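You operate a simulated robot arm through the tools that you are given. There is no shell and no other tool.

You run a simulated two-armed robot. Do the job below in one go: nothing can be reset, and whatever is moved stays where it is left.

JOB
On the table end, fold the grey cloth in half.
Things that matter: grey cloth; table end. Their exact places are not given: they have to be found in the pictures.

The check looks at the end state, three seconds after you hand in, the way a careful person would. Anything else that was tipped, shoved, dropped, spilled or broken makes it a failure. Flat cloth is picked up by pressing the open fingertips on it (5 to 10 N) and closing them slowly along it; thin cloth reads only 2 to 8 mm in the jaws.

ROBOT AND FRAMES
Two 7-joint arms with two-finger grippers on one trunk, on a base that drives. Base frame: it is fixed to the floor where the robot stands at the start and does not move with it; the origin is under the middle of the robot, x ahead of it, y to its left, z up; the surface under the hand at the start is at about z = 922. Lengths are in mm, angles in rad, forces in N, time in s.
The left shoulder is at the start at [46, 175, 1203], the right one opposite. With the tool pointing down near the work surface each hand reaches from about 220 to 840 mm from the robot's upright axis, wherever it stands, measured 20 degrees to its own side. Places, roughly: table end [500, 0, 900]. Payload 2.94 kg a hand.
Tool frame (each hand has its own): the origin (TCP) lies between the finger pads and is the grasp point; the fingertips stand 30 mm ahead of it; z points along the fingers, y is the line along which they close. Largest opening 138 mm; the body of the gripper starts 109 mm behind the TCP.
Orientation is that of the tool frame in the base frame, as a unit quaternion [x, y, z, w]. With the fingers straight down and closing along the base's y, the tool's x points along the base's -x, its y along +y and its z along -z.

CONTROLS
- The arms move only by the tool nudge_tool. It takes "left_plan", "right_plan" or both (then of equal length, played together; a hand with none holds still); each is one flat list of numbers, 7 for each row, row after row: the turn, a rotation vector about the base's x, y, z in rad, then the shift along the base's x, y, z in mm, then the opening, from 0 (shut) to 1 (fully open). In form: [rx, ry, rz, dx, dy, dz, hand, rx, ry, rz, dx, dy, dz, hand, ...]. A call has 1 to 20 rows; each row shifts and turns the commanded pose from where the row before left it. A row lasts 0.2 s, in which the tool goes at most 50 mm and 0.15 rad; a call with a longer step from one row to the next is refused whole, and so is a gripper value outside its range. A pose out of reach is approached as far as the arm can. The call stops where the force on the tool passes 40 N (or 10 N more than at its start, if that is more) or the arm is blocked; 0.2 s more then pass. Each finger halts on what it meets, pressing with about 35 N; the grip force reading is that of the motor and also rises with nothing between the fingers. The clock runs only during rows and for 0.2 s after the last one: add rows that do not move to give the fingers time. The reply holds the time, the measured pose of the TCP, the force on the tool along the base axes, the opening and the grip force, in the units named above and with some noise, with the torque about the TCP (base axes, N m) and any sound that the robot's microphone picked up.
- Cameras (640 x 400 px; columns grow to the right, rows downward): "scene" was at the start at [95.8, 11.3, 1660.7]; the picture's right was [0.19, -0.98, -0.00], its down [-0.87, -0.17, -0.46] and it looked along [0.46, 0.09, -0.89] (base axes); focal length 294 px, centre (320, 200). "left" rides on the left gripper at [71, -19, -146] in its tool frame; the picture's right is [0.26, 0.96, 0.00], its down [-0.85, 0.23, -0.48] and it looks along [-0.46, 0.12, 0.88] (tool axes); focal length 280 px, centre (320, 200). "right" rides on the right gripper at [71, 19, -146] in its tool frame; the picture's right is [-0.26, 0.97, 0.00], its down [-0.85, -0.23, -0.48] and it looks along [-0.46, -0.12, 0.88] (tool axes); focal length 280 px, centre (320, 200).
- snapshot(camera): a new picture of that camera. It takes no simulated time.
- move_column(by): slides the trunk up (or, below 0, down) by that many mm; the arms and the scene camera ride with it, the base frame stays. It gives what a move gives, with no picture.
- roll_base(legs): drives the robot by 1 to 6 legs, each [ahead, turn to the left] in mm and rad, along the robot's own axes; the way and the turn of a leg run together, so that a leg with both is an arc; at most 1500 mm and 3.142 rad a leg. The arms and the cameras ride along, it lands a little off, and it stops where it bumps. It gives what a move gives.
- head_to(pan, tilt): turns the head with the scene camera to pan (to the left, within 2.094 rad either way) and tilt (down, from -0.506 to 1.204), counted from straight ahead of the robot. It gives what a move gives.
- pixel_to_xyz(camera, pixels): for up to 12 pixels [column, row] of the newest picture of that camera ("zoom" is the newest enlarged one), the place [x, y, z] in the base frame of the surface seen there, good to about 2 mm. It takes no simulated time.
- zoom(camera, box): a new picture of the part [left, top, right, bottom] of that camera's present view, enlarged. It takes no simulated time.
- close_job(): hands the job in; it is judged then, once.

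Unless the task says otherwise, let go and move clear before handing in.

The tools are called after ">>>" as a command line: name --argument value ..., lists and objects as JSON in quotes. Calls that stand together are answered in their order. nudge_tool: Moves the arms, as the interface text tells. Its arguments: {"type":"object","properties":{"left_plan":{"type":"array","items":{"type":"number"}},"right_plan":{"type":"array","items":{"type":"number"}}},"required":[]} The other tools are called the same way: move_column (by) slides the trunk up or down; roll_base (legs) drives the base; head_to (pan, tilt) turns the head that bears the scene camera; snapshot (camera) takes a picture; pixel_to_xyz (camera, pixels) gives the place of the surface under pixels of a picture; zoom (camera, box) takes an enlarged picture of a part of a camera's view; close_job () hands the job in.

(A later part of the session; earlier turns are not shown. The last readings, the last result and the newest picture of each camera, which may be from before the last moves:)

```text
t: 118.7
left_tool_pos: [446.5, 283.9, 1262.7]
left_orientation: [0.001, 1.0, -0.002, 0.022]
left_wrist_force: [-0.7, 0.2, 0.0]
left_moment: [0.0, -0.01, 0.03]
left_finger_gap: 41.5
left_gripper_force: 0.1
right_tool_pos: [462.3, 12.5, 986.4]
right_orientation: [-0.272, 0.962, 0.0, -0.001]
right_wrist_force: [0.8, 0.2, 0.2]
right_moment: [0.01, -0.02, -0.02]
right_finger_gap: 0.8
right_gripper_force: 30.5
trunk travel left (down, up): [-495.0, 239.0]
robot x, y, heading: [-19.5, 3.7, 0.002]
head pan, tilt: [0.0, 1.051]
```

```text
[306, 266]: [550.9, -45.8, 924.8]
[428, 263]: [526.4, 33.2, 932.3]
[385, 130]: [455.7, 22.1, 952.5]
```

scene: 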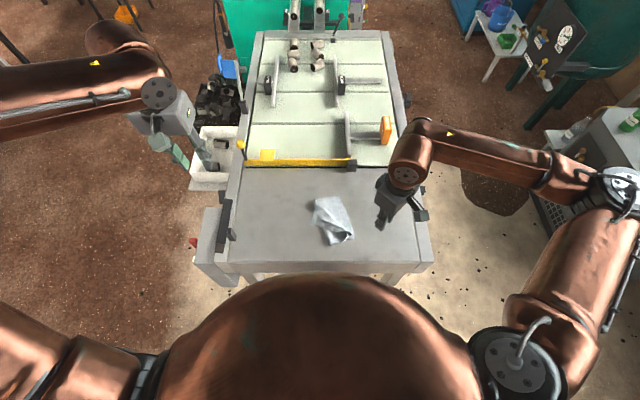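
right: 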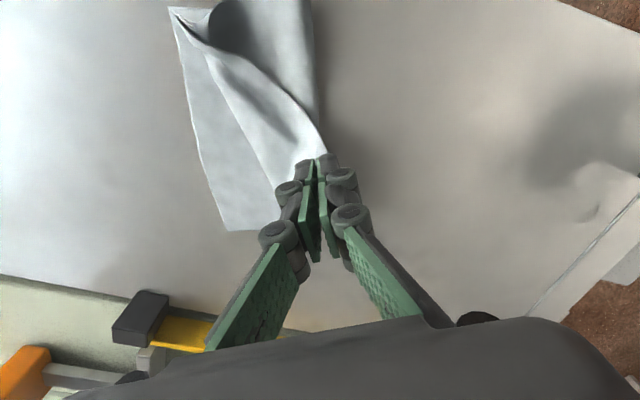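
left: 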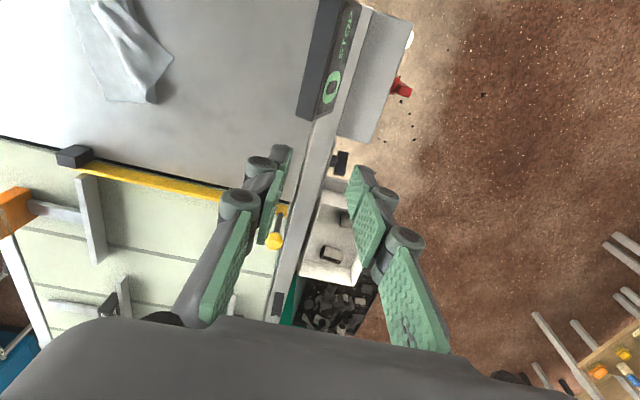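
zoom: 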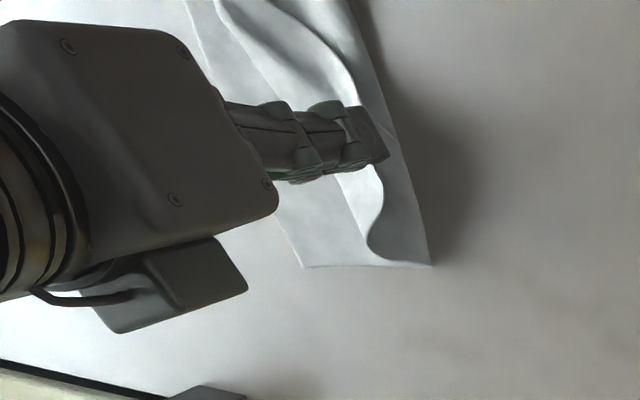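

The far-right corner is at (550,-47). I'll carry the gripped corner up and over to just above it in a loose arc.

>>> nudge_tool --right_plan '[0, 0, 0, 5, -3, 10, 0, 0, 0, 0, 7, -4, 12, 0, 0, 0, 0, 8, -5, 12, 0, 0, 0, 0, 8, -6, 8, 0, 0, 0, 0, 8, -6, 2, 0, 0, 0, 0, 8, -6, -4, 0, 0, 0, 0, 8, -6, -8, 0, 0, 0, 0, 8, -6, -10, 0, 0, 0, 0, 8, -6, -10, 0, 0, 0, 0, 8, -6, -10, 0, 0, 0, 0, 6, -4, -10, 0, 0, 0, 0, 4, -2, -8, 0, 0, 0, 0, 0, 0, 0, 0]'

>>> snapshot --camera "right"

>>> zoom --camera "left" --box '[0, 0, 240, 150]'

>>> zoom --camera "scene" --box '[260, 170, 420, 270]'

```text
t: 121.5
left_tool_pos: [446.1, 284.0, 1261.0]
left_orientation: [0.001, 1.0, -0.001, 0.022]
left_wrist_force: [-0.2, -0.3, 0.7]
left_moment: [0.01, 0.03, -0.01]
left_finger_gap: 41.5
left_gripper_force: 0.1
right_tool_pos: [547.5, -48.3, 971.8]
right_orientation: [-0.273, 0.962, 0.0, -0.001]
right_wrist_force: [-1.2, -0.4, 0.8]
right_moment: [0.03, -0.01, -0.01]
right_finger_gap: 1.3
right_gripper_force: 30.4
trunk travel left (down, up): [-495.0, 239.0]
robot x, y, heading: [-19.0, 0.3, 0.005]
head pan, tilt: [0.0, 1.051]
```

```text
taken
```

right: 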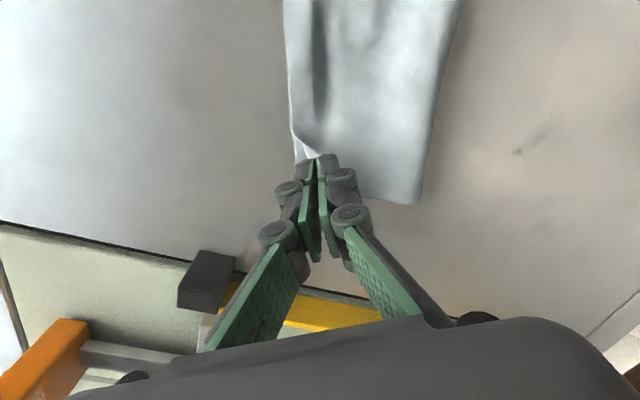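

```text
2.67 times, centred on (120, 75) of left
```

zoom: 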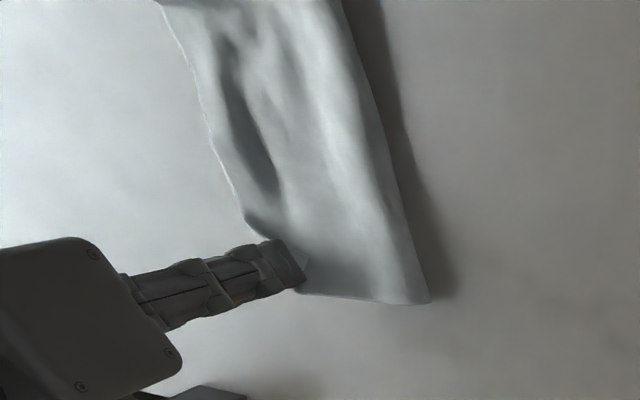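

```text
4.00 times, centred on (340, 220) of scene
```

zoom: 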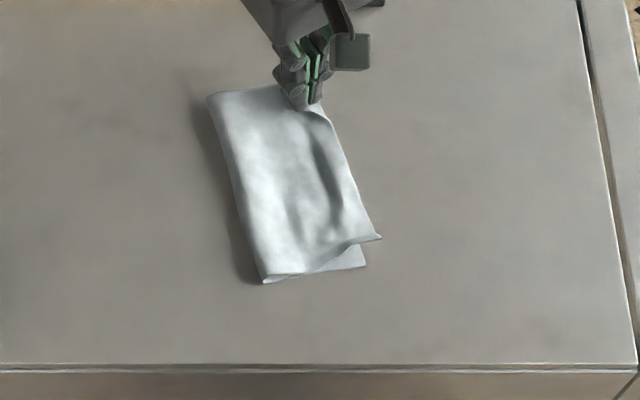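

The flap has swung over into a clean half fold. Only the near corner still sits about 20 mm short of its mate ((380,238) vs (365,265) in the zoom). I'll lower this corner, release it and lift away to measure.

>>> nudge_tool --right_plan '[0, 0, 0, 1, 0, -5, 0, 0, 0, 0, 1, 0, -5, 0, 0, 0, 0, 0, 0, -3, 0, 0, 0, 0, 0, 0, -1.5, 0, 0, 0, 0, 0, 0, 0, 0, 0, 0, 0, 0, 0, 0, 0.02, 0, 0, 0, 0, 0, 0.5, 0.04, 0, 0, 0, 0, 0, 1, 0.06, 0, 0, 0, 0, 0, 2, 0.09, 0, 0, 0, 0, 0, 4, 0.11, 0, 0, 0, 0, 0, 8, 0.11, 0, 0, 0, 0, 0, 12, 0.11, 0, 0, 0, 0, 0, 15, 0.11, 0, 0, 0, 0, 0, 15, 0.11, 0, 0, 0, 0, -5, 15, 0.11, 0, 0, 0, 0, -15, 15, 0.11, 0, 0, 0, -10, -15, 15, 0.11, 0, 0, 0, -10, -15, 0, 0.11, 0, 0, 0, -10, -15, 0, 0.11, 0, 0, 0, 0, 0, 0, 0.11]'

>>> snapshot --camera "right"

>>> zoom --camera "scene" --box '[280, 170, 400, 245]'

>>> zoom --camera "left" --box '[0, 0, 240, 150]'

```text
t: 125.7
left_tool_pos: [447.7, 285.3, 1260.8]
left_orientation: [0.001, 1.0, -0.002, 0.022]
left_wrist_force: [-0.1, 0.3, -0.3]
left_moment: [0.0, -0.01, 0.02]
left_finger_gap: 41.3
left_gripper_force: 0.0
right_tool_pos: [520.1, -112.7, 1058.4]
right_orientation: [-0.272, 0.962, 0.0, -0.001]
right_wrist_force: [-0.4, 0.4, -0.6]
right_moment: [0.0, 0.03, -0.02]
right_finger_gap: 15.0
right_gripper_force: 0.1
trunk travel left (down, up): [-495.0, 239.0]
robot x, y, heading: [-13.3, 3.5, 0.002]
head pan, tilt: [0.0, 1.051]
```

```text
taken
```

right: 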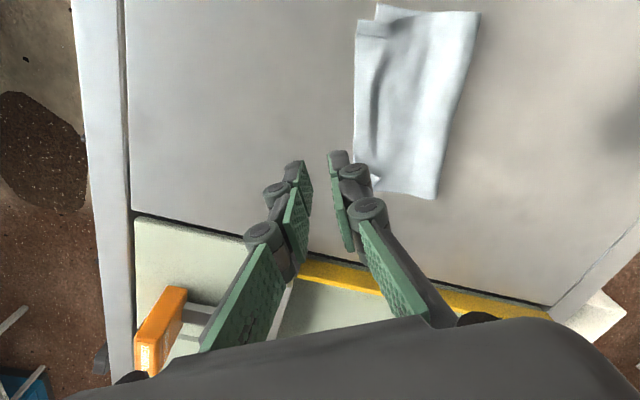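

```text
5.33 times, centred on (340, 208) of scene
```

zoom: 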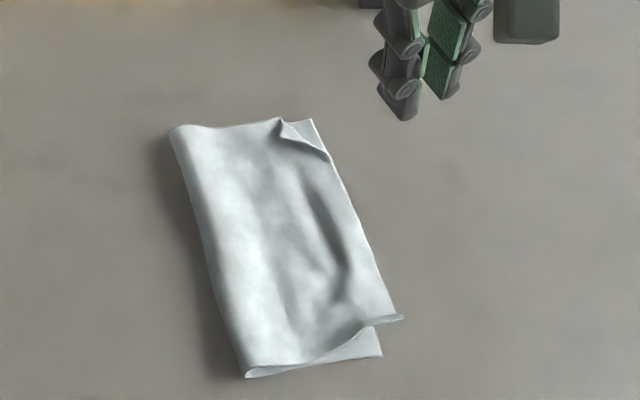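

```text
2.67 times, centred on (120, 75) of left
```

zoom: 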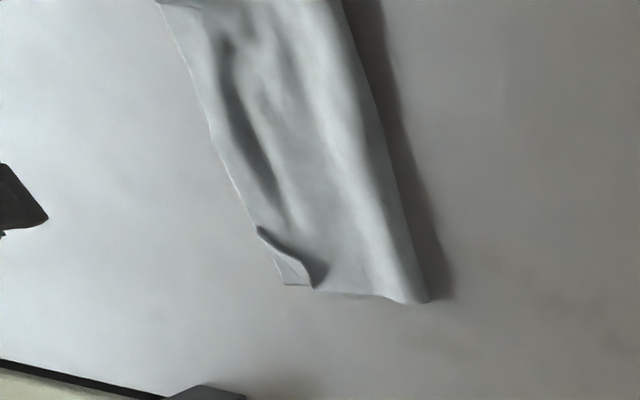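

The cloth is now folded in half, with the far-left corner tip curled slightly (zoom (305,140)) and the near-left corner (402,317) off from the near-right (381,355). I'll measure these.

>>> pixel_to_xyz --camera "right" --pixels '[[357, 21], [379, 6], [478, 13], [436, 197], [355, 150], [375, 95], [372, 25], [450, 60]]'

>>> zoom --camera "scene" --box '[280, 170, 400, 245]'

>>> pixel_to_xyz --camera "zoom" --pixels '[[311, 120], [281, 122], [328, 158], [400, 318], [380, 354], [247, 375], [174, 132], [365, 326], [320, 360], [330, 235], [270, 250], [345, 290]]'

```text
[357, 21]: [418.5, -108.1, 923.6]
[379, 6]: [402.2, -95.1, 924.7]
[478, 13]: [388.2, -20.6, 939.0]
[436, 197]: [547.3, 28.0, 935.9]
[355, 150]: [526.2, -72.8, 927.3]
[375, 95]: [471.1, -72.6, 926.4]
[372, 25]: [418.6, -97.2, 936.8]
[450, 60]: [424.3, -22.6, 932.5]
```

```text
5.33 times, centred on (340, 208) of scene
```

zoom: 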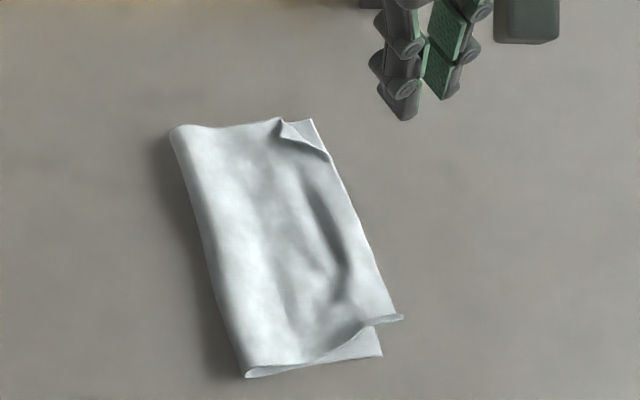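

```text
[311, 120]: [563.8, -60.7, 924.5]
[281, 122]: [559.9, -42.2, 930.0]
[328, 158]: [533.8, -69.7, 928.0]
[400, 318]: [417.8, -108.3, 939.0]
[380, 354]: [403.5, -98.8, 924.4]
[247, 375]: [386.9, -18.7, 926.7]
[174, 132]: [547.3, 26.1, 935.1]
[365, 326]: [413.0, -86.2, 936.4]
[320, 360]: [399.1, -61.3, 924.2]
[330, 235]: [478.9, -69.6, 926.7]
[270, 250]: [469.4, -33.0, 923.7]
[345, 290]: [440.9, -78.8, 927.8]
```

The mates are off by about 17 mm at the near end, and the far tip is turned back. I'll zoom closer on the far corner to see how it is curled.

>>> zoom --camera "scene" --box '[322, 185, 354, 205]'

>>> zoom --camera "left" --box '[72, 65, 152, 115]'

>>> zoom --camera "scene" --box '[332, 220, 364, 240]'

```text
16.00 times, centred on (338, 195) of scene
```

zoom: 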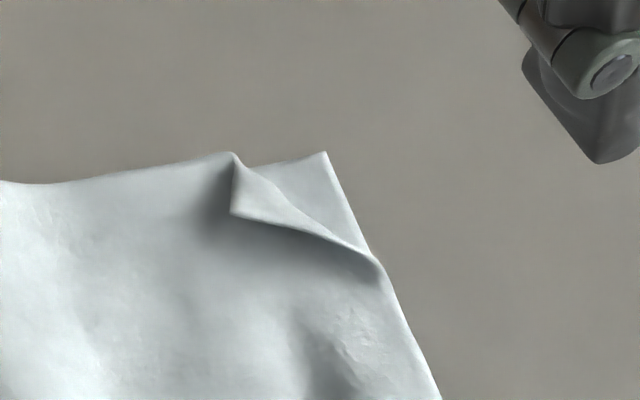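

```text
8.00 times, centred on (112, 90) of left
```

zoom: 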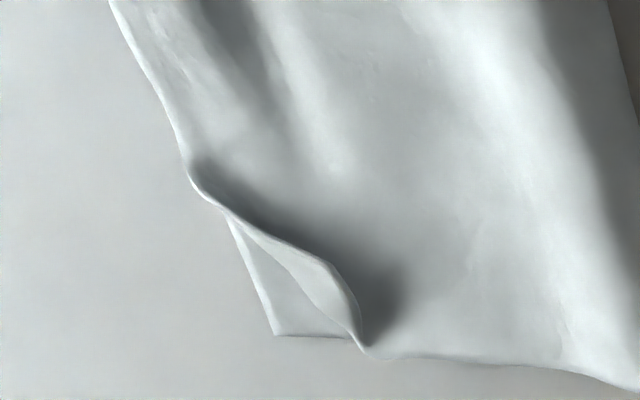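

```text
16.00 times, centred on (348, 230) of scene
```

zoom: 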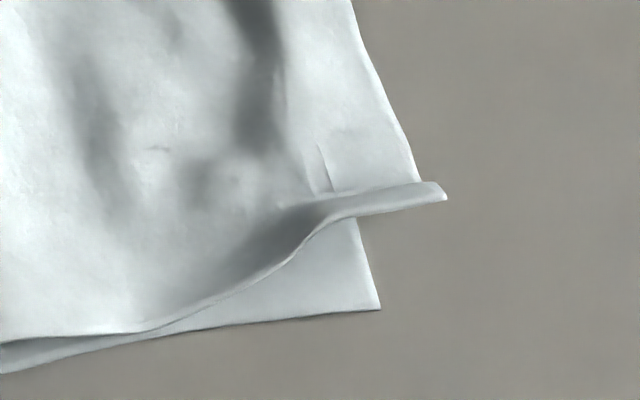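

Both moved corners lie over their mates but their tips are rolled up and back. I'll unroll the near one first: closed fingertips just above the layers on its inner side, then a gentle push outward (-x).

>>> nudge_tool --right_plan '[0, 0, 0, -20, 4, 0, 0.05, 0, 0, 0, -20, 4, 0, 0, 0, 0, 0, -20, 4, 0, 0, 0, 0, 0, -20, 4, -10, 0, 0, 0, 0, -4, 2, -20, 0, 0, 0, 0, 0, 0, -20, 0, 0, 0, 0, 0, 0, -20, 0, 0, 0, 0, 0, 0, -15, 0, 0, 0, 0, 0, 0, -8, 0, 0, 0, 0, 0, 0, -4, 0, 0, 0, 0, 0, 0, 0, 0]'

>>> zoom --camera "right" --box '[200, 60, 440, 210]'

>>> zoom --camera "scene" --box '[280, 170, 400, 245]'

```text
t: 128.1
left_tool_pos: [446.3, 284.3, 1262.9]
left_orientation: [0.002, 1.0, -0.002, 0.023]
left_wrist_force: [0.5, 0.2, -0.2]
left_moment: [-0.02, 0.01, -0.03]
left_finger_gap: 41.5
left_gripper_force: 0.0
right_tool_pos: [436.6, -94.5, 961.4]
right_orientation: [-0.271, 0.962, 0.0, -0.001]
right_wrist_force: [-0.1, 0.2, -0.1]
right_moment: [0.03, -0.01, -0.02]
right_finger_gap: 0.3
right_gripper_force: 28.6
trunk travel left (down, up): [-495.0, 239.0]
robot x, y, heading: [-19.4, -3.2, 0.004]
head pan, tilt: [0.0, 1.051]
```

```text
2.67 times, centred on (320, 135) of right
```

zoom: 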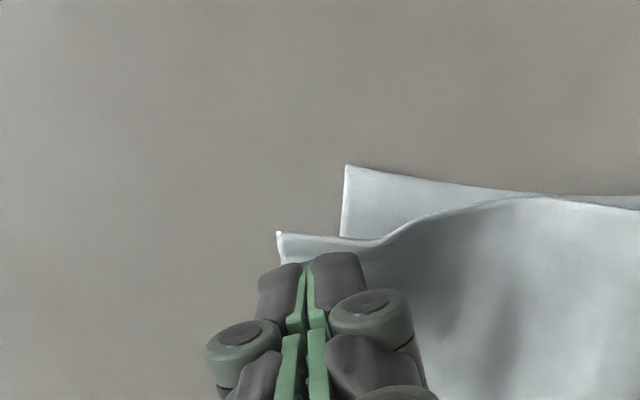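

```text
5.33 times, centred on (340, 208) of scene
```

zoom: 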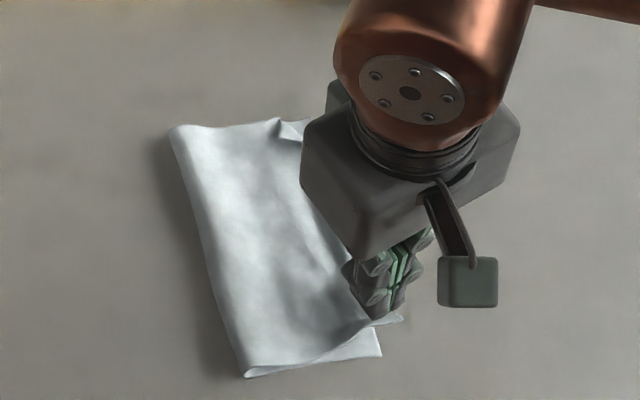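

The rolled lip runs from (280,235) to (380,240) just ahead of the fingertips. I'll push it gently toward the near-right corner.

>>> nudge_tool --right_plan '[0, 0, 0, -4, 1, 0, 0, 0, 0, 0, -4, 1, 0, 0, 0, 0, 0, -4, 1, 0, 0, 0, 0, 0, -4, 1, 0, 0, 0, 0, 0, -4, 1, 0, 0, 0, 0, 0, -4, 1, 0, 0, 0, 0, 0, 0, 0, 0, 0]'

>>> zoom --camera "right" --box '[200, 60, 440, 210]'

```text
t: 129.7
left_tool_pos: [447.0, 283.2, 1261.8]
left_orientation: [0.001, 1.0, -0.002, 0.022]
left_wrist_force: [-0.9, 0.5, 0.5]
left_moment: [-0.02, -0.05, 0.01]
left_finger_gap: 41.4
left_gripper_force: 0.1
right_tool_pos: [412.6, -90.7, 961.8]
right_orientation: [-0.272, 0.962, 0.0, -0.001]
right_wrist_force: [-0.6, 0.0, -0.4]
right_moment: [0.0, 0.03, 0.03]
right_finger_gap: 0.1
right_gripper_force: 28.3
trunk travel left (down, up): [-495.0, 239.0]
robot x, y, heading: [-21.2, 0.8, 0.007]
head pan, tilt: [0.0, 1.051]
```

```text
2.67 times, centred on (320, 135) of right
```

zoom: 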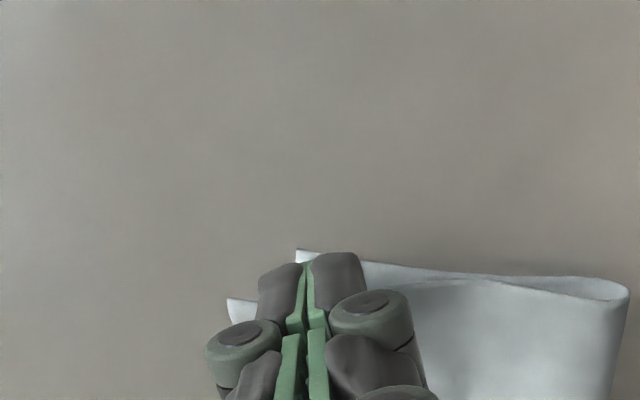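

The flap's near edge now runs close to the lower layer's edge. I'll lift and look.

>>> nudge_tool --right_plan '[0, 0, 0, -3, 0, 5, 0, 0, 0, 0, 0, 0, 15, 0, 0, 0, 0, 0, 0, 20, 0, 0, 0, 0, 0, -15, 20, 0, 0, 0, 0, 5, -20, 15, 0, 0, 0, 0, 10, -20, 10, 0, 0, 0, 0, 10, -20, 0, 0, 0, 0, 0, 10, -10, 0, 0, 0, 0, 0, 0, 0, 0, 0]'

>>> zoom --camera "scene" --box '[280, 170, 400, 245]'

>>> zoom --camera "scene" --box '[332, 220, 364, 240]'

```text
t: 131.7
left_tool_pos: [446.6, 283.4, 1262.4]
left_orientation: [0.001, 1.0, -0.002, 0.023]
left_wrist_force: [0.0, 0.1, -0.6]
left_moment: [0.02, -0.01, 0.0]
left_finger_gap: 41.2
left_gripper_force: 0.1
right_tool_pos: [444.2, -174.2, 1048.2]
right_orientation: [-0.273, 0.962, 0.0, 0.0]
right_wrist_force: [0.7, 0.7, 0.2]
right_moment: [-0.01, 0.05, -0.01]
right_finger_gap: 0.0
right_gripper_force: 28.3
trunk travel left (down, up): [-495.0, 239.0]
robot x, y, heading: [-16.8, -2.2, 0.003]
head pan, tilt: [0.0, 1.051]
```

```text
5.33 times, centred on (340, 208) of scene
```

zoom: 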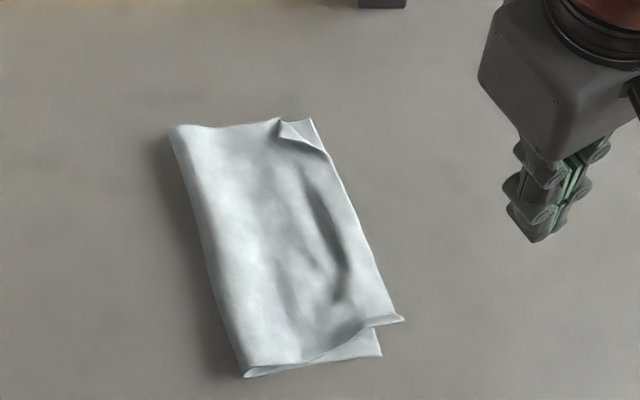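

```text
16.00 times, centred on (348, 230) of scene
```

zoom: 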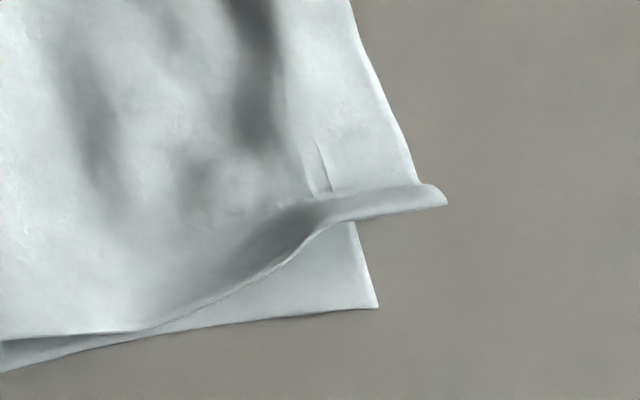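

The lip sprang back, so pushing doesn't help; the corner needs to be regripped and pulled 15 mm. I'll turn the pinch axis to this corner's outward diagonal (-x,-y) and position above it.

>>> nudge_tool --right_plan '[0, 0, -0.1335, 0, 0, 2, 0.1, 0, 0, -0.1335, 0, 0, 0, 0.145, 0, 0, -0.1335, 0, 0, 0, 0.145, 0, 0, -0.1335, 0, 0, 0, 0.145, 0, 0, -0.1335, 0, 0, 0, 0.145, 0, 0, -0.1335, -6, 15, 0, 0.145, 0, 0, -0.1335, -6, 15, 0, 0.145, 0, 0, -0.1335, -6, 15, -10, 0.145, 0, 0, -0.1335, -6, 15, -15, 0.145, 0, 0, -0.1335, -6, 14, -15, 0.145, 0, 0, 0, 0, 0, 0, 0.145]'

>>> snapshot --camera "right"

```text
t: 134.1
left_tool_pos: [446.0, 284.1, 1262.0]
left_orientation: [0.001, 1.0, -0.001, 0.023]
left_wrist_force: [-0.4, -0.5, -0.5]
left_moment: [0.02, -0.03, 0.0]
left_finger_gap: 41.6
left_gripper_force: 0.0
right_tool_pos: [413.7, -100.5, 1008.4]
right_orientation: [0.383, 0.924, -0.001, 0.0]
right_wrist_force: [-0.3, 0.8, 0.5]
right_moment: [0.02, 0.01, 0.01]
right_finger_gap: 20.0
right_gripper_force: 0.1
trunk travel left (down, up): [-495.0, 239.0]
robot x, y, heading: [-19.0, 1.0, 0.002]
head pan, tilt: [0.0, 1.051]
```

```text
taken
```

right: 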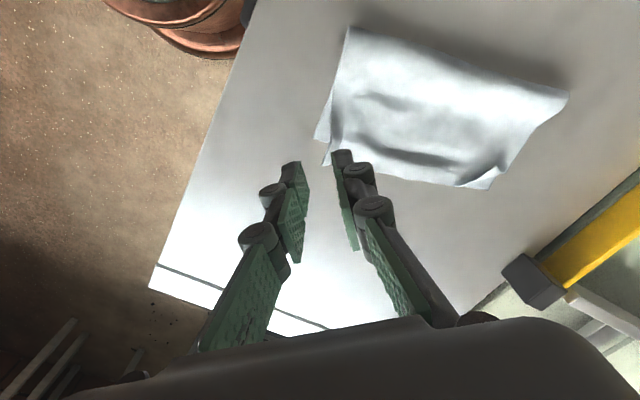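

Now the near corner pair shows at (325,163) and (315,138) just ahead of the inner finger. I'll measure, then descend partway.

>>> pixel_to_xyz --camera "right" --pixels '[[325, 163], [316, 138], [331, 150], [340, 120], [490, 187], [470, 183], [348, 30], [567, 94]]'

>>> nudge_tool --right_plan '[0, 0, 0, 0, 0, -12, 0.145, 0, 0, 0, 0, 0, -15, 0.145, 0, 0, 0, 0, 0, -10, 0.145, 0, 0, 0, 0, 0, 0, 0.145]'

>>> zoom --camera "right" --box '[200, 70, 440, 220]'

```text
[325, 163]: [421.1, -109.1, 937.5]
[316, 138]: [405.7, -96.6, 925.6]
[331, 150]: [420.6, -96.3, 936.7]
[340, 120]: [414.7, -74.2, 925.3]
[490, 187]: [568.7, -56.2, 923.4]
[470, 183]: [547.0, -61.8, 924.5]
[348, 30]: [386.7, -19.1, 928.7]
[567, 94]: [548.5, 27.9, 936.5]
```

```text
t: 135.1
left_tool_pos: [446.9, 284.0, 1262.5]
left_orientation: [0.001, 1.0, -0.002, 0.022]
left_wrist_force: [-0.2, -0.4, 0.0]
left_moment: [0.01, 0.02, 0.01]
left_finger_gap: 41.2
left_gripper_force: 0.1
right_tool_pos: [413.7, -99.8, 970.4]
right_orientation: [0.382, 0.924, 0.001, -0.001]
right_wrist_force: [-0.1, -0.3, 0.3]
right_moment: [0.03, 0.02, 0.0]
right_finger_gap: 20.5
right_gripper_force: 0.1
trunk travel left (down, up): [-495.0, 239.0]
robot x, y, heading: [-19.2, 0.5, 0.009]
head pan, tilt: [0.0, 1.051]
```

```text
2.67 times, centred on (320, 145) of right
```

zoom: 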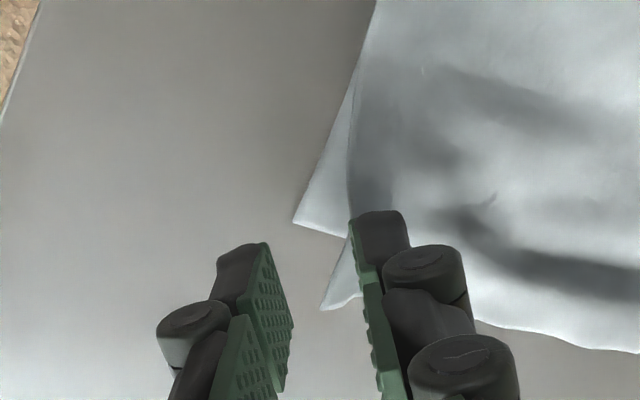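

The raised tip of the corner is at (322,305) in the zoom, just beside the inner finger. I'll shift about 9 mm so it falls between the jaws, then lower to just above the layers.

>>> nudge_tool --right_plan '[0, 0, 0, 5, 0, 0, 0.145, 0, 0, 0, 4, -1, 0, 0.145, 0, 0, 0, 0, 0, -6, 0.145, 0, 0, 0, 0, 0, -4, 0.145, 0, 0, 0, 0, 0, -2, 0.145, 0, 0, 0, 0, 0, 0, 0.145]'

>>> zoom --camera "right" --box '[200, 70, 440, 220]'

```text
t: 136.4
left_tool_pos: [447.9, 283.6, 1261.4]
left_orientation: [0.0, 1.0, -0.002, 0.024]
left_wrist_force: [0.0, 0.4, 0.5]
left_moment: [-0.01, 0.01, -0.02]
left_finger_gap: 41.2
left_gripper_force: 0.2
right_tool_pos: [422.0, -100.5, 959.6]
right_orientation: [0.381, 0.924, 0.001, 0.0]
right_wrist_force: [0.6, 0.0, -0.1]
right_moment: [0.0, 0.02, -0.02]
right_finger_gap: 19.8
right_gripper_force: 0.0
trunk travel left (down, up): [-495.0, 239.0]
robot x, y, heading: [-19.1, 0.9, 0.005]
head pan, tilt: [0.0, 1.051]
```

```text
2.67 times, centred on (320, 145) of right
```

zoom: 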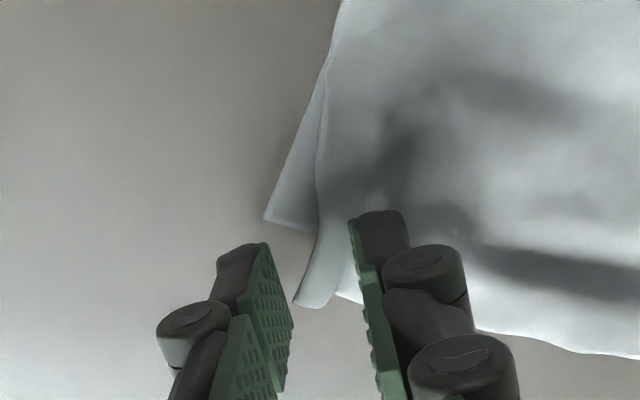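

The rolled corner tip is now between the jaws at zoom (315,290). I'll lower 3 mm more and close on it.

>>> nudge_tool --right_plan '[0, 0, 0, 0, 0, -2, 0.145, 0, 0, 0, 0, 0, -1.5, 0.13, 0, 0, 0, 0, 0, 0, 0.11, 0, 0, 0, 0, 0, 0, 0.09, 0, 0, 0, 0, 0, 0, 0.07, 0, 0, 0, 0, 0, 0, 0.05, 0, 0, 0, 0, 0, 0, 0.03, 0, 0, 0, 0, 0, 0, 0, 0, 0, 0, 0, 0, 0, 0, 0, 0, 0, 0, 0, 0, 0]'

>>> zoom --camera "right" --box '[200, 70, 440, 220]'

```text
t: 138.7
left_tool_pos: [446.7, 282.8, 1261.4]
left_orientation: [0.001, 1.0, -0.002, 0.022]
left_wrist_force: [-0.4, 1.0, -0.1]
left_moment: [-0.01, 0.0, 0.0]
left_finger_gap: 41.6
left_gripper_force: 0.0
right_tool_pos: [422.9, -100.6, 955.5]
right_orientation: [0.382, 0.924, 0.0, -0.001]
right_wrist_force: [1.5, -0.6, 1.2]
right_moment: [0.14, -0.02, -0.02]
right_finger_gap: 0.0
right_gripper_force: 23.3
trunk travel left (down, up): [-495.0, 239.0]
robot x, y, heading: [-19.6, -0.3, 0.007]
head pan, tilt: [0.0, 1.051]
```

```text
2.67 times, centred on (320, 145) of right
```

zoom: 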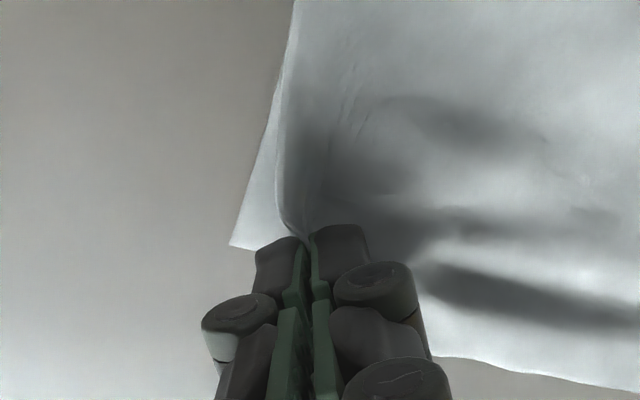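

A ridge enters the jaws at zoom (300,235), though the gap reads about 0. I'll lift 8 mm and see whether it follows.

>>> nudge_tool --right_plan '[0, 0, 0, 0, 0, 3, 0, 0, 0, 0, -1, 0, 4, 0, 0, 0, 0, -2, 1, 3, 0, 0, 0, 0, 0, 0, 0, 0]'

>>> zoom --camera "right" --box '[200, 70, 440, 220]'

>>> zoom --camera "scene" --box '[280, 170, 400, 245]'

```text
t: 139.7
left_tool_pos: [446.0, 283.2, 1261.3]
left_orientation: [0.001, 1.0, -0.002, 0.022]
left_wrist_force: [0.0, -0.2, 0.0]
left_moment: [0.01, 0.0, 0.01]
left_finger_gap: 41.5
left_gripper_force: 0.0
right_tool_pos: [418.8, -99.2, 965.2]
right_orientation: [0.382, 0.924, 0.001, -0.001]
right_wrist_force: [0.1, -0.6, 0.5]
right_moment: [-0.07, 0.01, 0.01]
right_finger_gap: 4.8
right_gripper_force: 31.0
trunk travel left (down, up): [-495.0, 239.0]
robot x, y, heading: [-18.3, -2.0, 0.002]
head pan, tilt: [0.0, 1.051]
```

```text
2.67 times, centred on (320, 145) of right
```

zoom: 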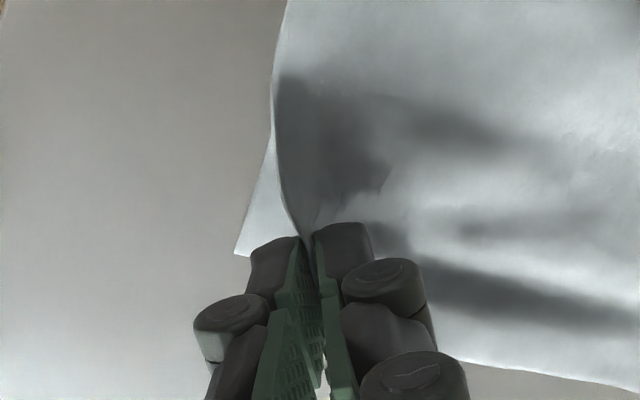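

```text
5.33 times, centred on (340, 208) of scene
```

zoom: 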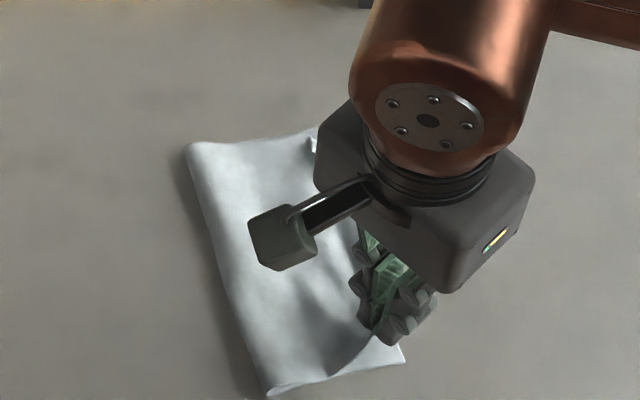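

The corner is held (gap 4.8 mm). I'll measure the near-right corner at (237,252) in the right zoom and pull the held corner onto it.

>>> zoom --camera "right" --box '[200, 70, 440, 220]'

>>> pixel_to_xyz --camera "zoom" --pixels '[[238, 251], [265, 170], [305, 215], [282, 60], [600, 385], [500, 360]]'

```text
2.67 times, centred on (320, 145) of right
```

zoom: 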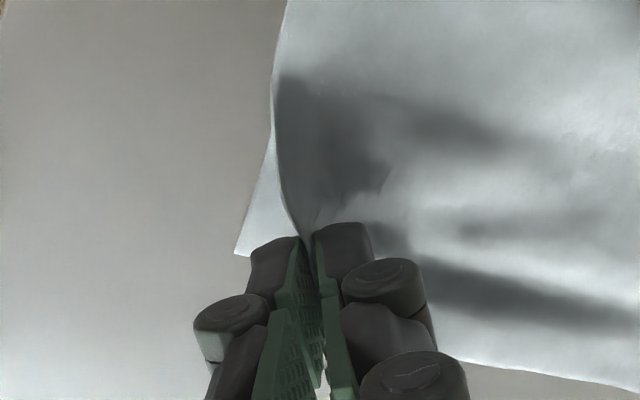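

```text
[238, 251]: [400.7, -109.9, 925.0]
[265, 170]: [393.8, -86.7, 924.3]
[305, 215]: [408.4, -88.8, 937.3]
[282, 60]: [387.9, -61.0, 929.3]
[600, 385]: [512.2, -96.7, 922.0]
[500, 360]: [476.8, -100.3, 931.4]
```

The near-right corner is at (401,-110). I'll pull the held corner there, then tilt the hand so the tip lies outward before releasing.

>>> nudge_tool --right_plan '[0, 0, 0, -4, -2, 0, 0, 0, 0, 0, -4, -2, 0, 0, 0, 0, 0, -4, -2, 0, 0, 0, 0, 0, -3, -2, 0, 0, 0.0707, -0.0707, 0, -2, -2, -1, 0, 0.0707, -0.0707, 0, -2, -2, -1, 0, 0.0707, -0.0707, 0, -2, -2, -1, 0, 0.0707, -0.0707, 0, -2, -2, -1, 0, 0.0707, -0.0707, 0, -2, -2, -1, 0, 0.0707, -0.0707, 0, -2, -2, -1, 0, 0.0707, -0.0707, 0, -1.7, -1.7, -1, 0, 0, 0, 0, 0, 0, 0, 0]'

>>> zoom --camera "scene" --box '[280, 170, 400, 245]'

>>> snapshot --camera "right"

```text
t: 142.2
left_tool_pos: [447.1, 283.9, 1260.7]
left_orientation: [0.001, 1.0, -0.003, 0.023]
left_wrist_force: [0.3, 0.8, 0.8]
left_moment: [0.0, 0.01, 0.03]
left_finger_gap: 41.6
left_gripper_force: 0.1
right_tool_pos: [392.4, -120.8, 959.5]
right_orientation: [0.359, 0.868, 0.317, 0.131]
right_wrist_force: [-0.4, 1.0, -0.7]
right_moment: [-0.06, 0.06, -0.03]
right_finger_gap: 5.7
right_gripper_force: 29.4
trunk travel left (down, up): [-495.0, 239.0]
robot x, y, heading: [-17.8, 1.3, 0.004]
head pan, tilt: [0.0, 1.051]
```

```text
5.33 times, centred on (340, 208) of scene
```

zoom: 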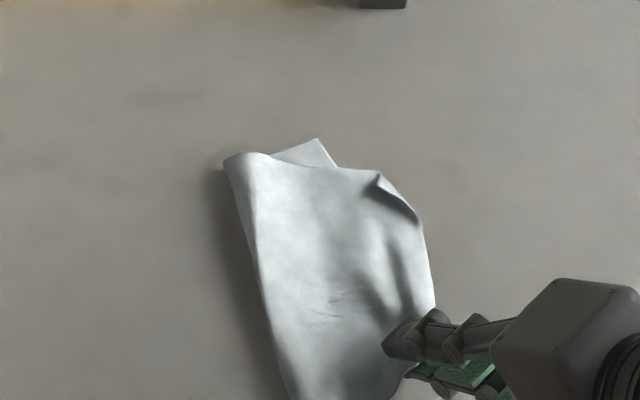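

```text
taken
```

right: 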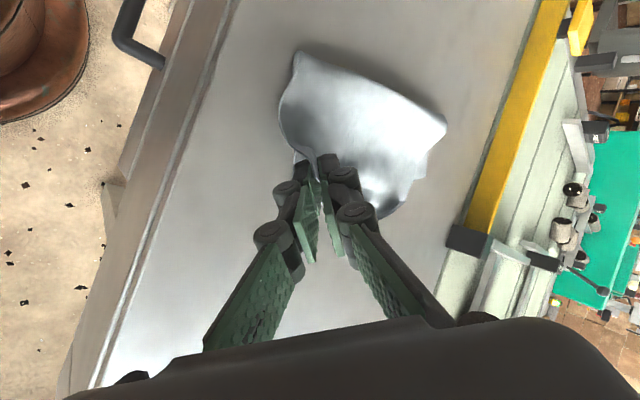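

Pulling this corner dragged the whole top layer, and the far corner of the flap ((378,175)-(420,220) in the zoom) now overhangs past its mate at (318,140). I'll measure before deciding.

>>> pixel_to_xyz --camera "zoom" --pixels '[[318, 142], [335, 165], [376, 178], [420, 218], [432, 290], [228, 162], [275, 155], [265, 320], [292, 395]]'

>>> pixel_to_xyz --camera "right" --pixels '[[297, 157], [302, 52], [283, 100], [442, 125], [427, 165], [400, 205], [413, 182], [318, 150], [300, 150]]'

>>> zoom --camera "right" --box '[250, 30, 474, 170]'

```text
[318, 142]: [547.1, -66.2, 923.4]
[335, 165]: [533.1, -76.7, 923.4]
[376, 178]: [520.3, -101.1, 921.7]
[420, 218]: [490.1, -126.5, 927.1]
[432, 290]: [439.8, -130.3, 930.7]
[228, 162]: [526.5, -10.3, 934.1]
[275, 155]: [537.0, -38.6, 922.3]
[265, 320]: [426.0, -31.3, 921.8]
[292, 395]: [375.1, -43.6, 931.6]
```

```text
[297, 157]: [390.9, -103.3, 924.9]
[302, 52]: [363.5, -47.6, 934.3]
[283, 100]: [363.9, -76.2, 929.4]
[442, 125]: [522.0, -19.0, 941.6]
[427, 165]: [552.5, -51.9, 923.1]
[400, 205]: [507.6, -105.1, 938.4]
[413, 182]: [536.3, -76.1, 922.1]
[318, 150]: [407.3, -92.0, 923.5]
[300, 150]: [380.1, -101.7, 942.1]
```

```text
2.86 times, centred on (362, 100) of right
```

zoom: 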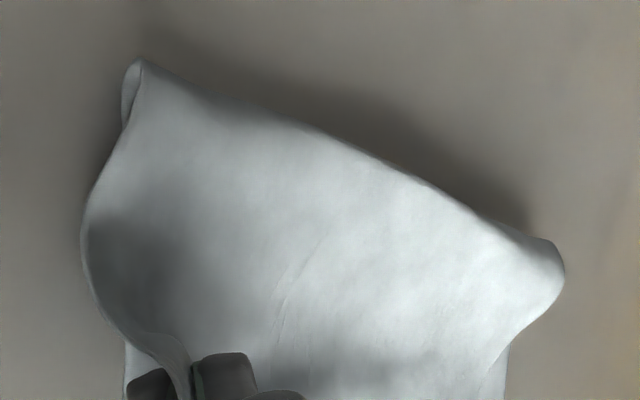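

The top layer has been dragged too far to the right (now about 115 mm over 58 mm). I'll release here carefully, backing the hand out along its own axis, and look at the state.

>>> nudge_tool --right_plan '[0, 0, 0, 0, 0, 1, 0.04, 0, 0, 0, -0.5, -0.5, 2, 0.07, 0, 0, 0, -1, -1, 2, 0.1, 0, 0, 0, -4, -4, 7, 0.1, 0, 0, 0, -6, -6, 10, 0.1, 0, 0, 0, -8, -8, 14, 0.1, 0, 0, 0, -8, -8, 14, 0.1, 0, 0, 0, -8, -8, 14, 0.1, 0, 0, 0, -5, -12, 14, 0.1, 0, 0, 0, 0, -15, 14, 0.1, 0, 0, 0, 0, -15, 10, 0.1, 0, 0, 0, 0, 0, 0, 0.1]'

>>> snapshot --camera "right"

>>> zoom --camera "scene" --box '[280, 170, 400, 245]'

>>> zoom --camera "left" --box '[0, 0, 240, 150]'

```text
t: 144.8
left_tool_pos: [446.8, 282.9, 1260.9]
left_orientation: [0.0, 1.0, -0.002, 0.022]
left_wrist_force: [0.6, -0.5, -0.3]
left_moment: [-0.01, 0.01, 0.0]
left_finger_gap: 41.4
left_gripper_force: 0.0
right_tool_pos: [350.6, -199.6, 1061.7]
right_orientation: [0.359, 0.868, 0.318, 0.131]
right_wrist_force: [-0.6, 0.0, -0.1]
right_moment: [-0.01, 0.01, 0.02]
right_finger_gap: 13.7
right_gripper_force: 0.1
trunk travel left (down, up): [-495.0, 239.0]
robot x, y, heading: [-14.6, 4.7, 0.004]
head pan, tilt: [0.0, 1.051]
```

```text
taken
```

right: 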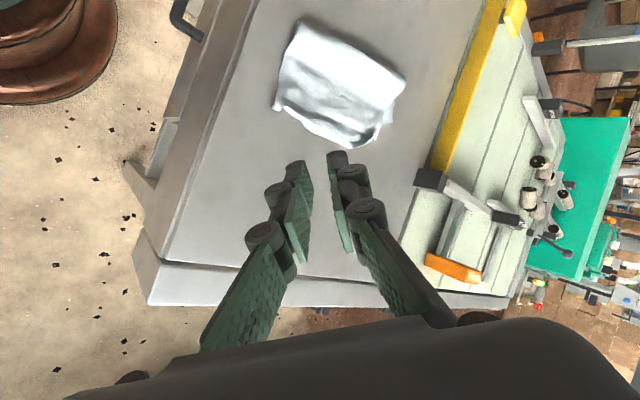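

```text
5.33 times, centred on (340, 208) of scene
```

zoom: 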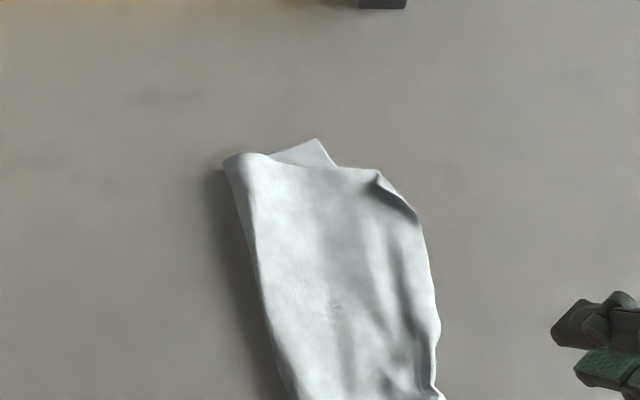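

```text
2.67 times, centred on (120, 75) of left
```

zoom: 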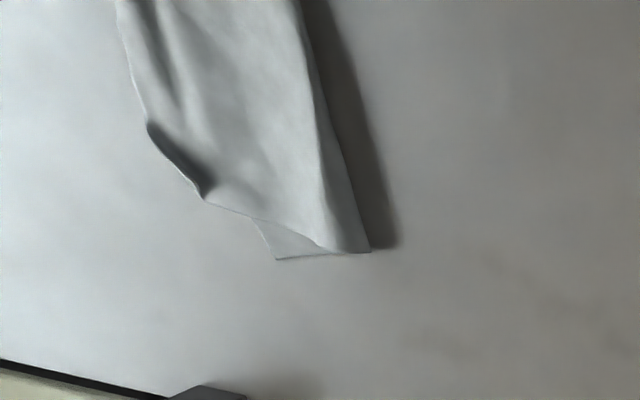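

Now the flap overhangs the lower layer by about 30 mm on the right. I'll look at the whole cloth to plan the correction.

>>> zoom --camera "scene" --box '[300, 180, 388, 260]'

>>> pixel_to_xyz --camera "zoom" --pixels '[[130, 300]]'

>>> zoom --camera "right" --box '[240, 0, 440, 160]'

```text
5.00 times, centred on (344, 220) of scene
```

zoom: 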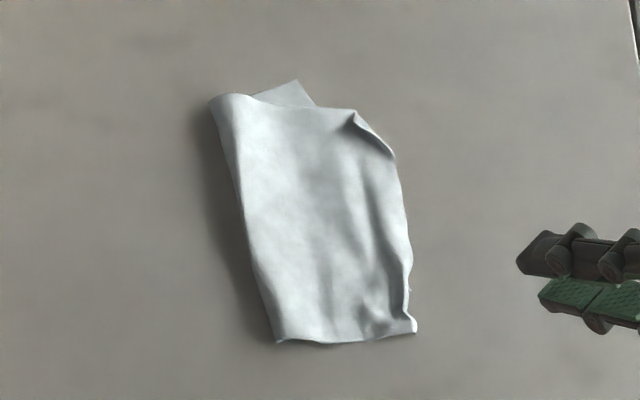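

```text
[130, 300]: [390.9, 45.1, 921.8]
```

```text
2.50 times, centred on (340, 80) of right
```

zoom: 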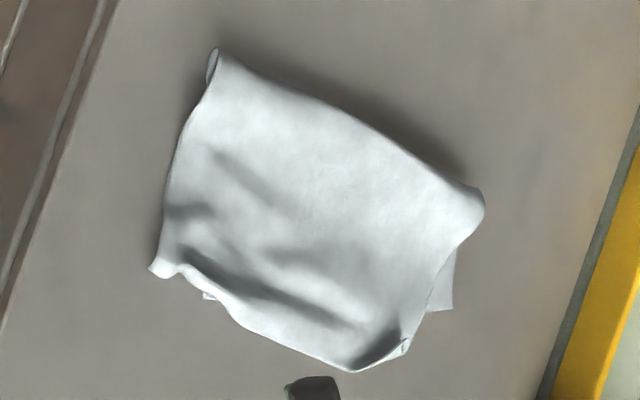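

I'll measure the flap's corners and the visible bits of the lower layer in this view.

>>> pixel_to_xyz --camera "zoom" --pixels '[[155, 268], [207, 297], [406, 340], [352, 368], [451, 308], [215, 55], [480, 210], [240, 318], [300, 352], [180, 262], [380, 345]]'

```text
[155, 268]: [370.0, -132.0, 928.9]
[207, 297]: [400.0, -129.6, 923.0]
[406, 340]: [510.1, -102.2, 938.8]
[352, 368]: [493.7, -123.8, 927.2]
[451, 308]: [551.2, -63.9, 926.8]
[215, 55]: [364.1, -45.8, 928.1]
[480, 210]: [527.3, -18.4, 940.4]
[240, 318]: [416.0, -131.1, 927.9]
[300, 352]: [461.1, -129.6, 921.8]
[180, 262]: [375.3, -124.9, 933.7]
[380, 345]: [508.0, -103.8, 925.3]
```

The lower layer's corners are at (551,-64) and about (391,-103), while the flap's are near (510,-102, curled) and (370,-132). I'll straighten the hand, turn it to the far corner's diagonal and redo that corner with lifted, loose moves.

>>> nudge_tool --right_plan '[-0.0707, 0.0707, 0, 5, 0, 0, 0.1, -0.0707, 0.0707, 0, 5, 0, 0, 0.1, -0.0707, 0.0707, 0, 5, 0, 0, 0.1, -0.0707, 0.0707, 0, 5, 0, 0, 0.1, -0.0707, 0.0707, 0, 5, 0, 0, 0.1, -0.0707, 0.0707, 0, 5, 0, 0, 0.1, -0.0707, 0.0707, 0, 5, 0, 0, 0.1, 0, 0, 0.143, 11, 8, 0, 0.15, 0, 0, 0.143, 11, 8, 0, 0.2, 0, 0, 0.143, 11, 8, 0, 0.2, 0, 0, 0.143, 11, 8, 0, 0.2, 0, 0, 0.143, 11, 8, 0, 0.2, 0, 0, 0.143, 11, 8, 0, 0.2, 0, 0, 0.143, 11, 8, 0, 0.2, 0, 0, 0.143, 11, 8, 0, 0.2, 0, 0, 0.143, 11, 8, 0, 0.2, 0, 0, 0.143, 11, 8, -15, 0.2, 0, 0, 0.141, 9, 11, -20, 0.2, 0, 0, 0, 0, 0, 0, 0.2]'

>>> snapshot --camera "right"

```text
t: 148.8
left_tool_pos: [446.7, 282.9, 1262.4]
left_orientation: [0.001, 1.0, -0.002, 0.023]
left_wrist_force: [-0.4, -0.3, 0.0]
left_moment: [0.01, 0.01, -0.02]
left_finger_gap: 41.5
left_gripper_force: 0.1
right_tool_pos: [504.7, -109.7, 1026.3]
right_orientation: [-0.385, 0.923, 0.0, 0.0]
right_wrist_force: [1.2, 0.7, -0.1]
right_moment: [0.0, -0.02, -0.01]
right_finger_gap: 27.5
right_gripper_force: 0.0
trunk travel left (down, up): [-495.0, 239.0]
robot x, y, heading: [-19.6, 3.3, 0.004]
head pan, tilt: [0.0, 1.051]
```

```text
taken
```

right: 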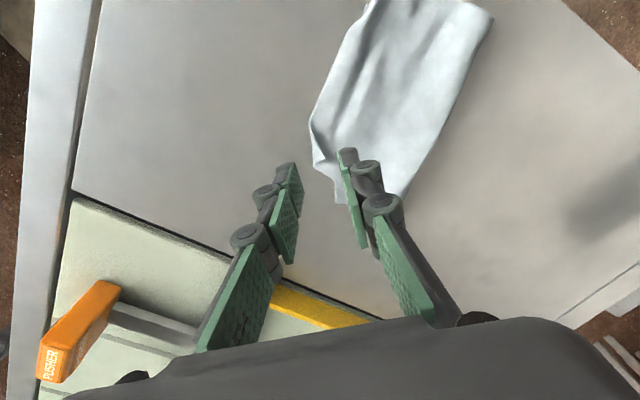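

The curled far corner of the flap sits at (312,125)-(325,165) and should fall between the jaws. I'll descend partway and zoom.

>>> nudge_tool --right_plan '[0, 0, 0, 0, 0, -15, 0.2, 0, 0, 0, 0, 0, -15, 0.2, 0, 0, 0, 0, 0, -15, 0.2, 0, 0, 0, 0, 0, -8, 0.2, 0, 0, 0, 0, 0, 0, 0.2]'

>>> zoom --camera "right" --box '[200, 70, 440, 220]'

>>> zoom --camera "scene" --box '[300, 180, 388, 260]'

```text
t: 150.1
left_tool_pos: [447.8, 283.2, 1261.6]
left_orientation: [0.001, 1.0, -0.002, 0.022]
left_wrist_force: [-1.2, -0.4, 0.4]
left_moment: [0.02, 0.02, -0.02]
left_finger_gap: 41.4
left_gripper_force: 0.1
right_tool_pos: [505.1, -107.1, 973.0]
right_orientation: [-0.384, 0.923, -0.001, -0.001]
right_wrist_force: [-0.5, -1.0, -0.6]
right_moment: [-0.01, -0.03, 0.03]
right_finger_gap: 27.6
right_gripper_force: 0.0
trunk travel left (down, up): [-495.0, 239.0]
robot x, y, heading: [-21.9, -1.5, 0.006]
head pan, tilt: [0.0, 1.051]
```

```text
2.67 times, centred on (320, 145) of right
```

zoom: 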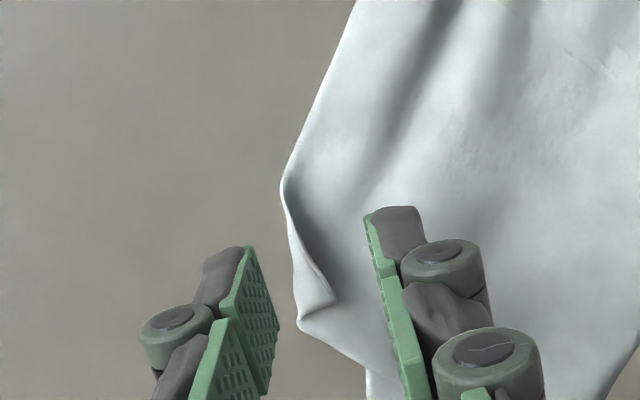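

```text
5.00 times, centred on (344, 220) of scene
```

zoom: 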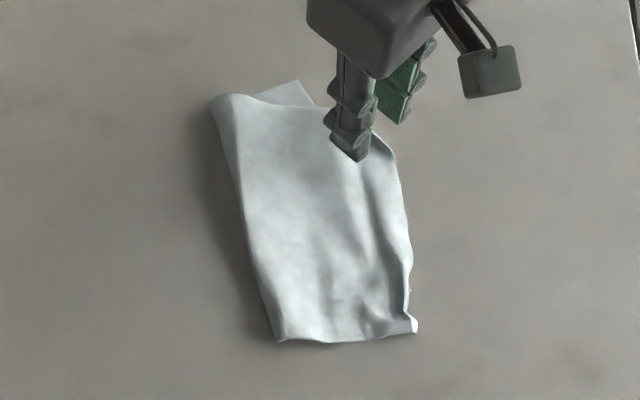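

The curl lies between the open jaws, with only the single flap layer under both fingers. I'll press down to contact there.

>>> nudge_tool --right_plan '[0, 0, 0, 0, 0, -10, 0.2, 0, 0, 0, 0, 0, -6, 0.2, 0, 0, 0, 0, 0, -3, 0.2, 0, 0, 0, 0, 0, -1, 0.2, 0, 0, 0, 0, 0, -0.7, 0.2, 0, 0, 0, 0, 0, 0, 0.2]'

>>> zoom --camera "right" --box '[200, 70, 440, 220]'

```text
t: 151.4
left_tool_pos: [446.9, 284.7, 1262.4]
left_orientation: [0.001, 1.0, -0.001, 0.022]
left_wrist_force: [0.4, -0.2, -0.5]
left_moment: [0.0, -0.04, -0.02]
left_finger_gap: 41.0
left_gripper_force: 0.0
right_tool_pos: [505.9, -108.9, 953.5]
right_orientation: [-0.384, 0.923, 0.0, 0.0]
right_wrist_force: [-0.4, -0.6, 8.2]
right_moment: [0.11, 0.13, 0.02]
right_finger_gap: 27.0
right_gripper_force: 0.0
trunk travel left (down, up): [-495.0, 239.0]
robot x, y, heading: [-17.4, 0.8, 0.002]
head pan, tilt: [0.0, 1.051]
```

```text
2.67 times, centred on (320, 145) of right
```

zoom: 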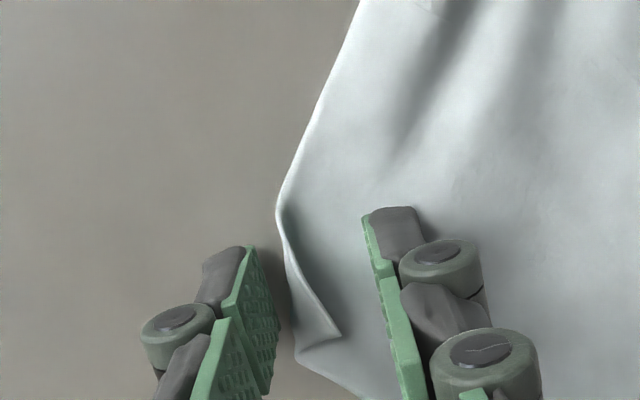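

Contact is 8 N with the curl between the fingers. I'll close slowly.

>>> nudge_tool --right_plan '[0, 0, 0, 0, 0, 0, 0.185, 0, 0, 0, 0, 0, 0, 0.17, 0, 0, 0, 0, 0, 0, 0.155, 0, 0, 0, 0, 0, 0, 0.14, 0, 0, 0, 0, 0, 0, 0.125, 0, 0, 0, 0, 0, 0, 0.11, 0, 0, 0, 0, 0, 0, 0.095, 0, 0, 0, 0, 0, 0, 0.08, 0, 0, 0, 0, 0, 0, 0.065, 0, 0, 0, 0, 0, 0, 0.05, 0, 0, 0, 0, 0, 0, 0.03, 0, 0, 0, 0, 0, 0, 0, 0, 0, 0, 0, 0, 0, 0, 0, 0, 0, 0, 0, 0, 0]'

>>> zoom --camera "right" --box '[200, 70, 440, 220]'

```text
t: 154.4
left_tool_pos: [446.1, 284.1, 1261.9]
left_orientation: [0.001, 1.0, -0.002, 0.023]
left_wrist_force: [0.4, -0.3, 0.3]
left_moment: [-0.03, 0.0, 0.03]
left_finger_gap: 41.3
left_gripper_force: 0.1
right_tool_pos: [503.8, -107.9, 954.0]
right_orientation: [-0.383, 0.924, 0.0, 0.0]
right_wrist_force: [4.0, -2.5, 3.9]
right_moment: [0.21, 0.19, -0.01]
right_finger_gap: 4.2
right_gripper_force: 39.5
trunk travel left (down, up): [-495.0, 239.0]
robot x, y, heading: [-21.4, 0.7, 0.005]
head pan, tilt: [0.0, 1.051]
```

```text
2.67 times, centred on (320, 145) of right
```

zoom: 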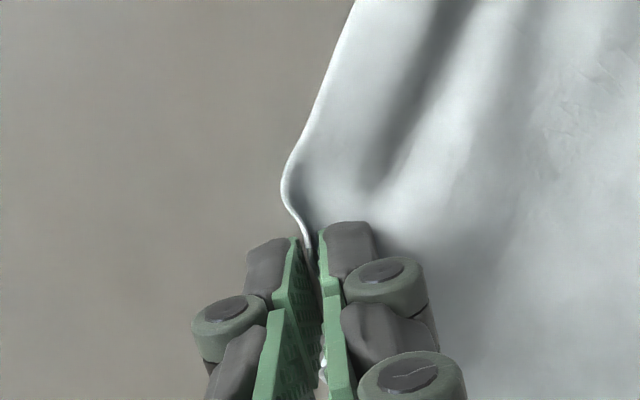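

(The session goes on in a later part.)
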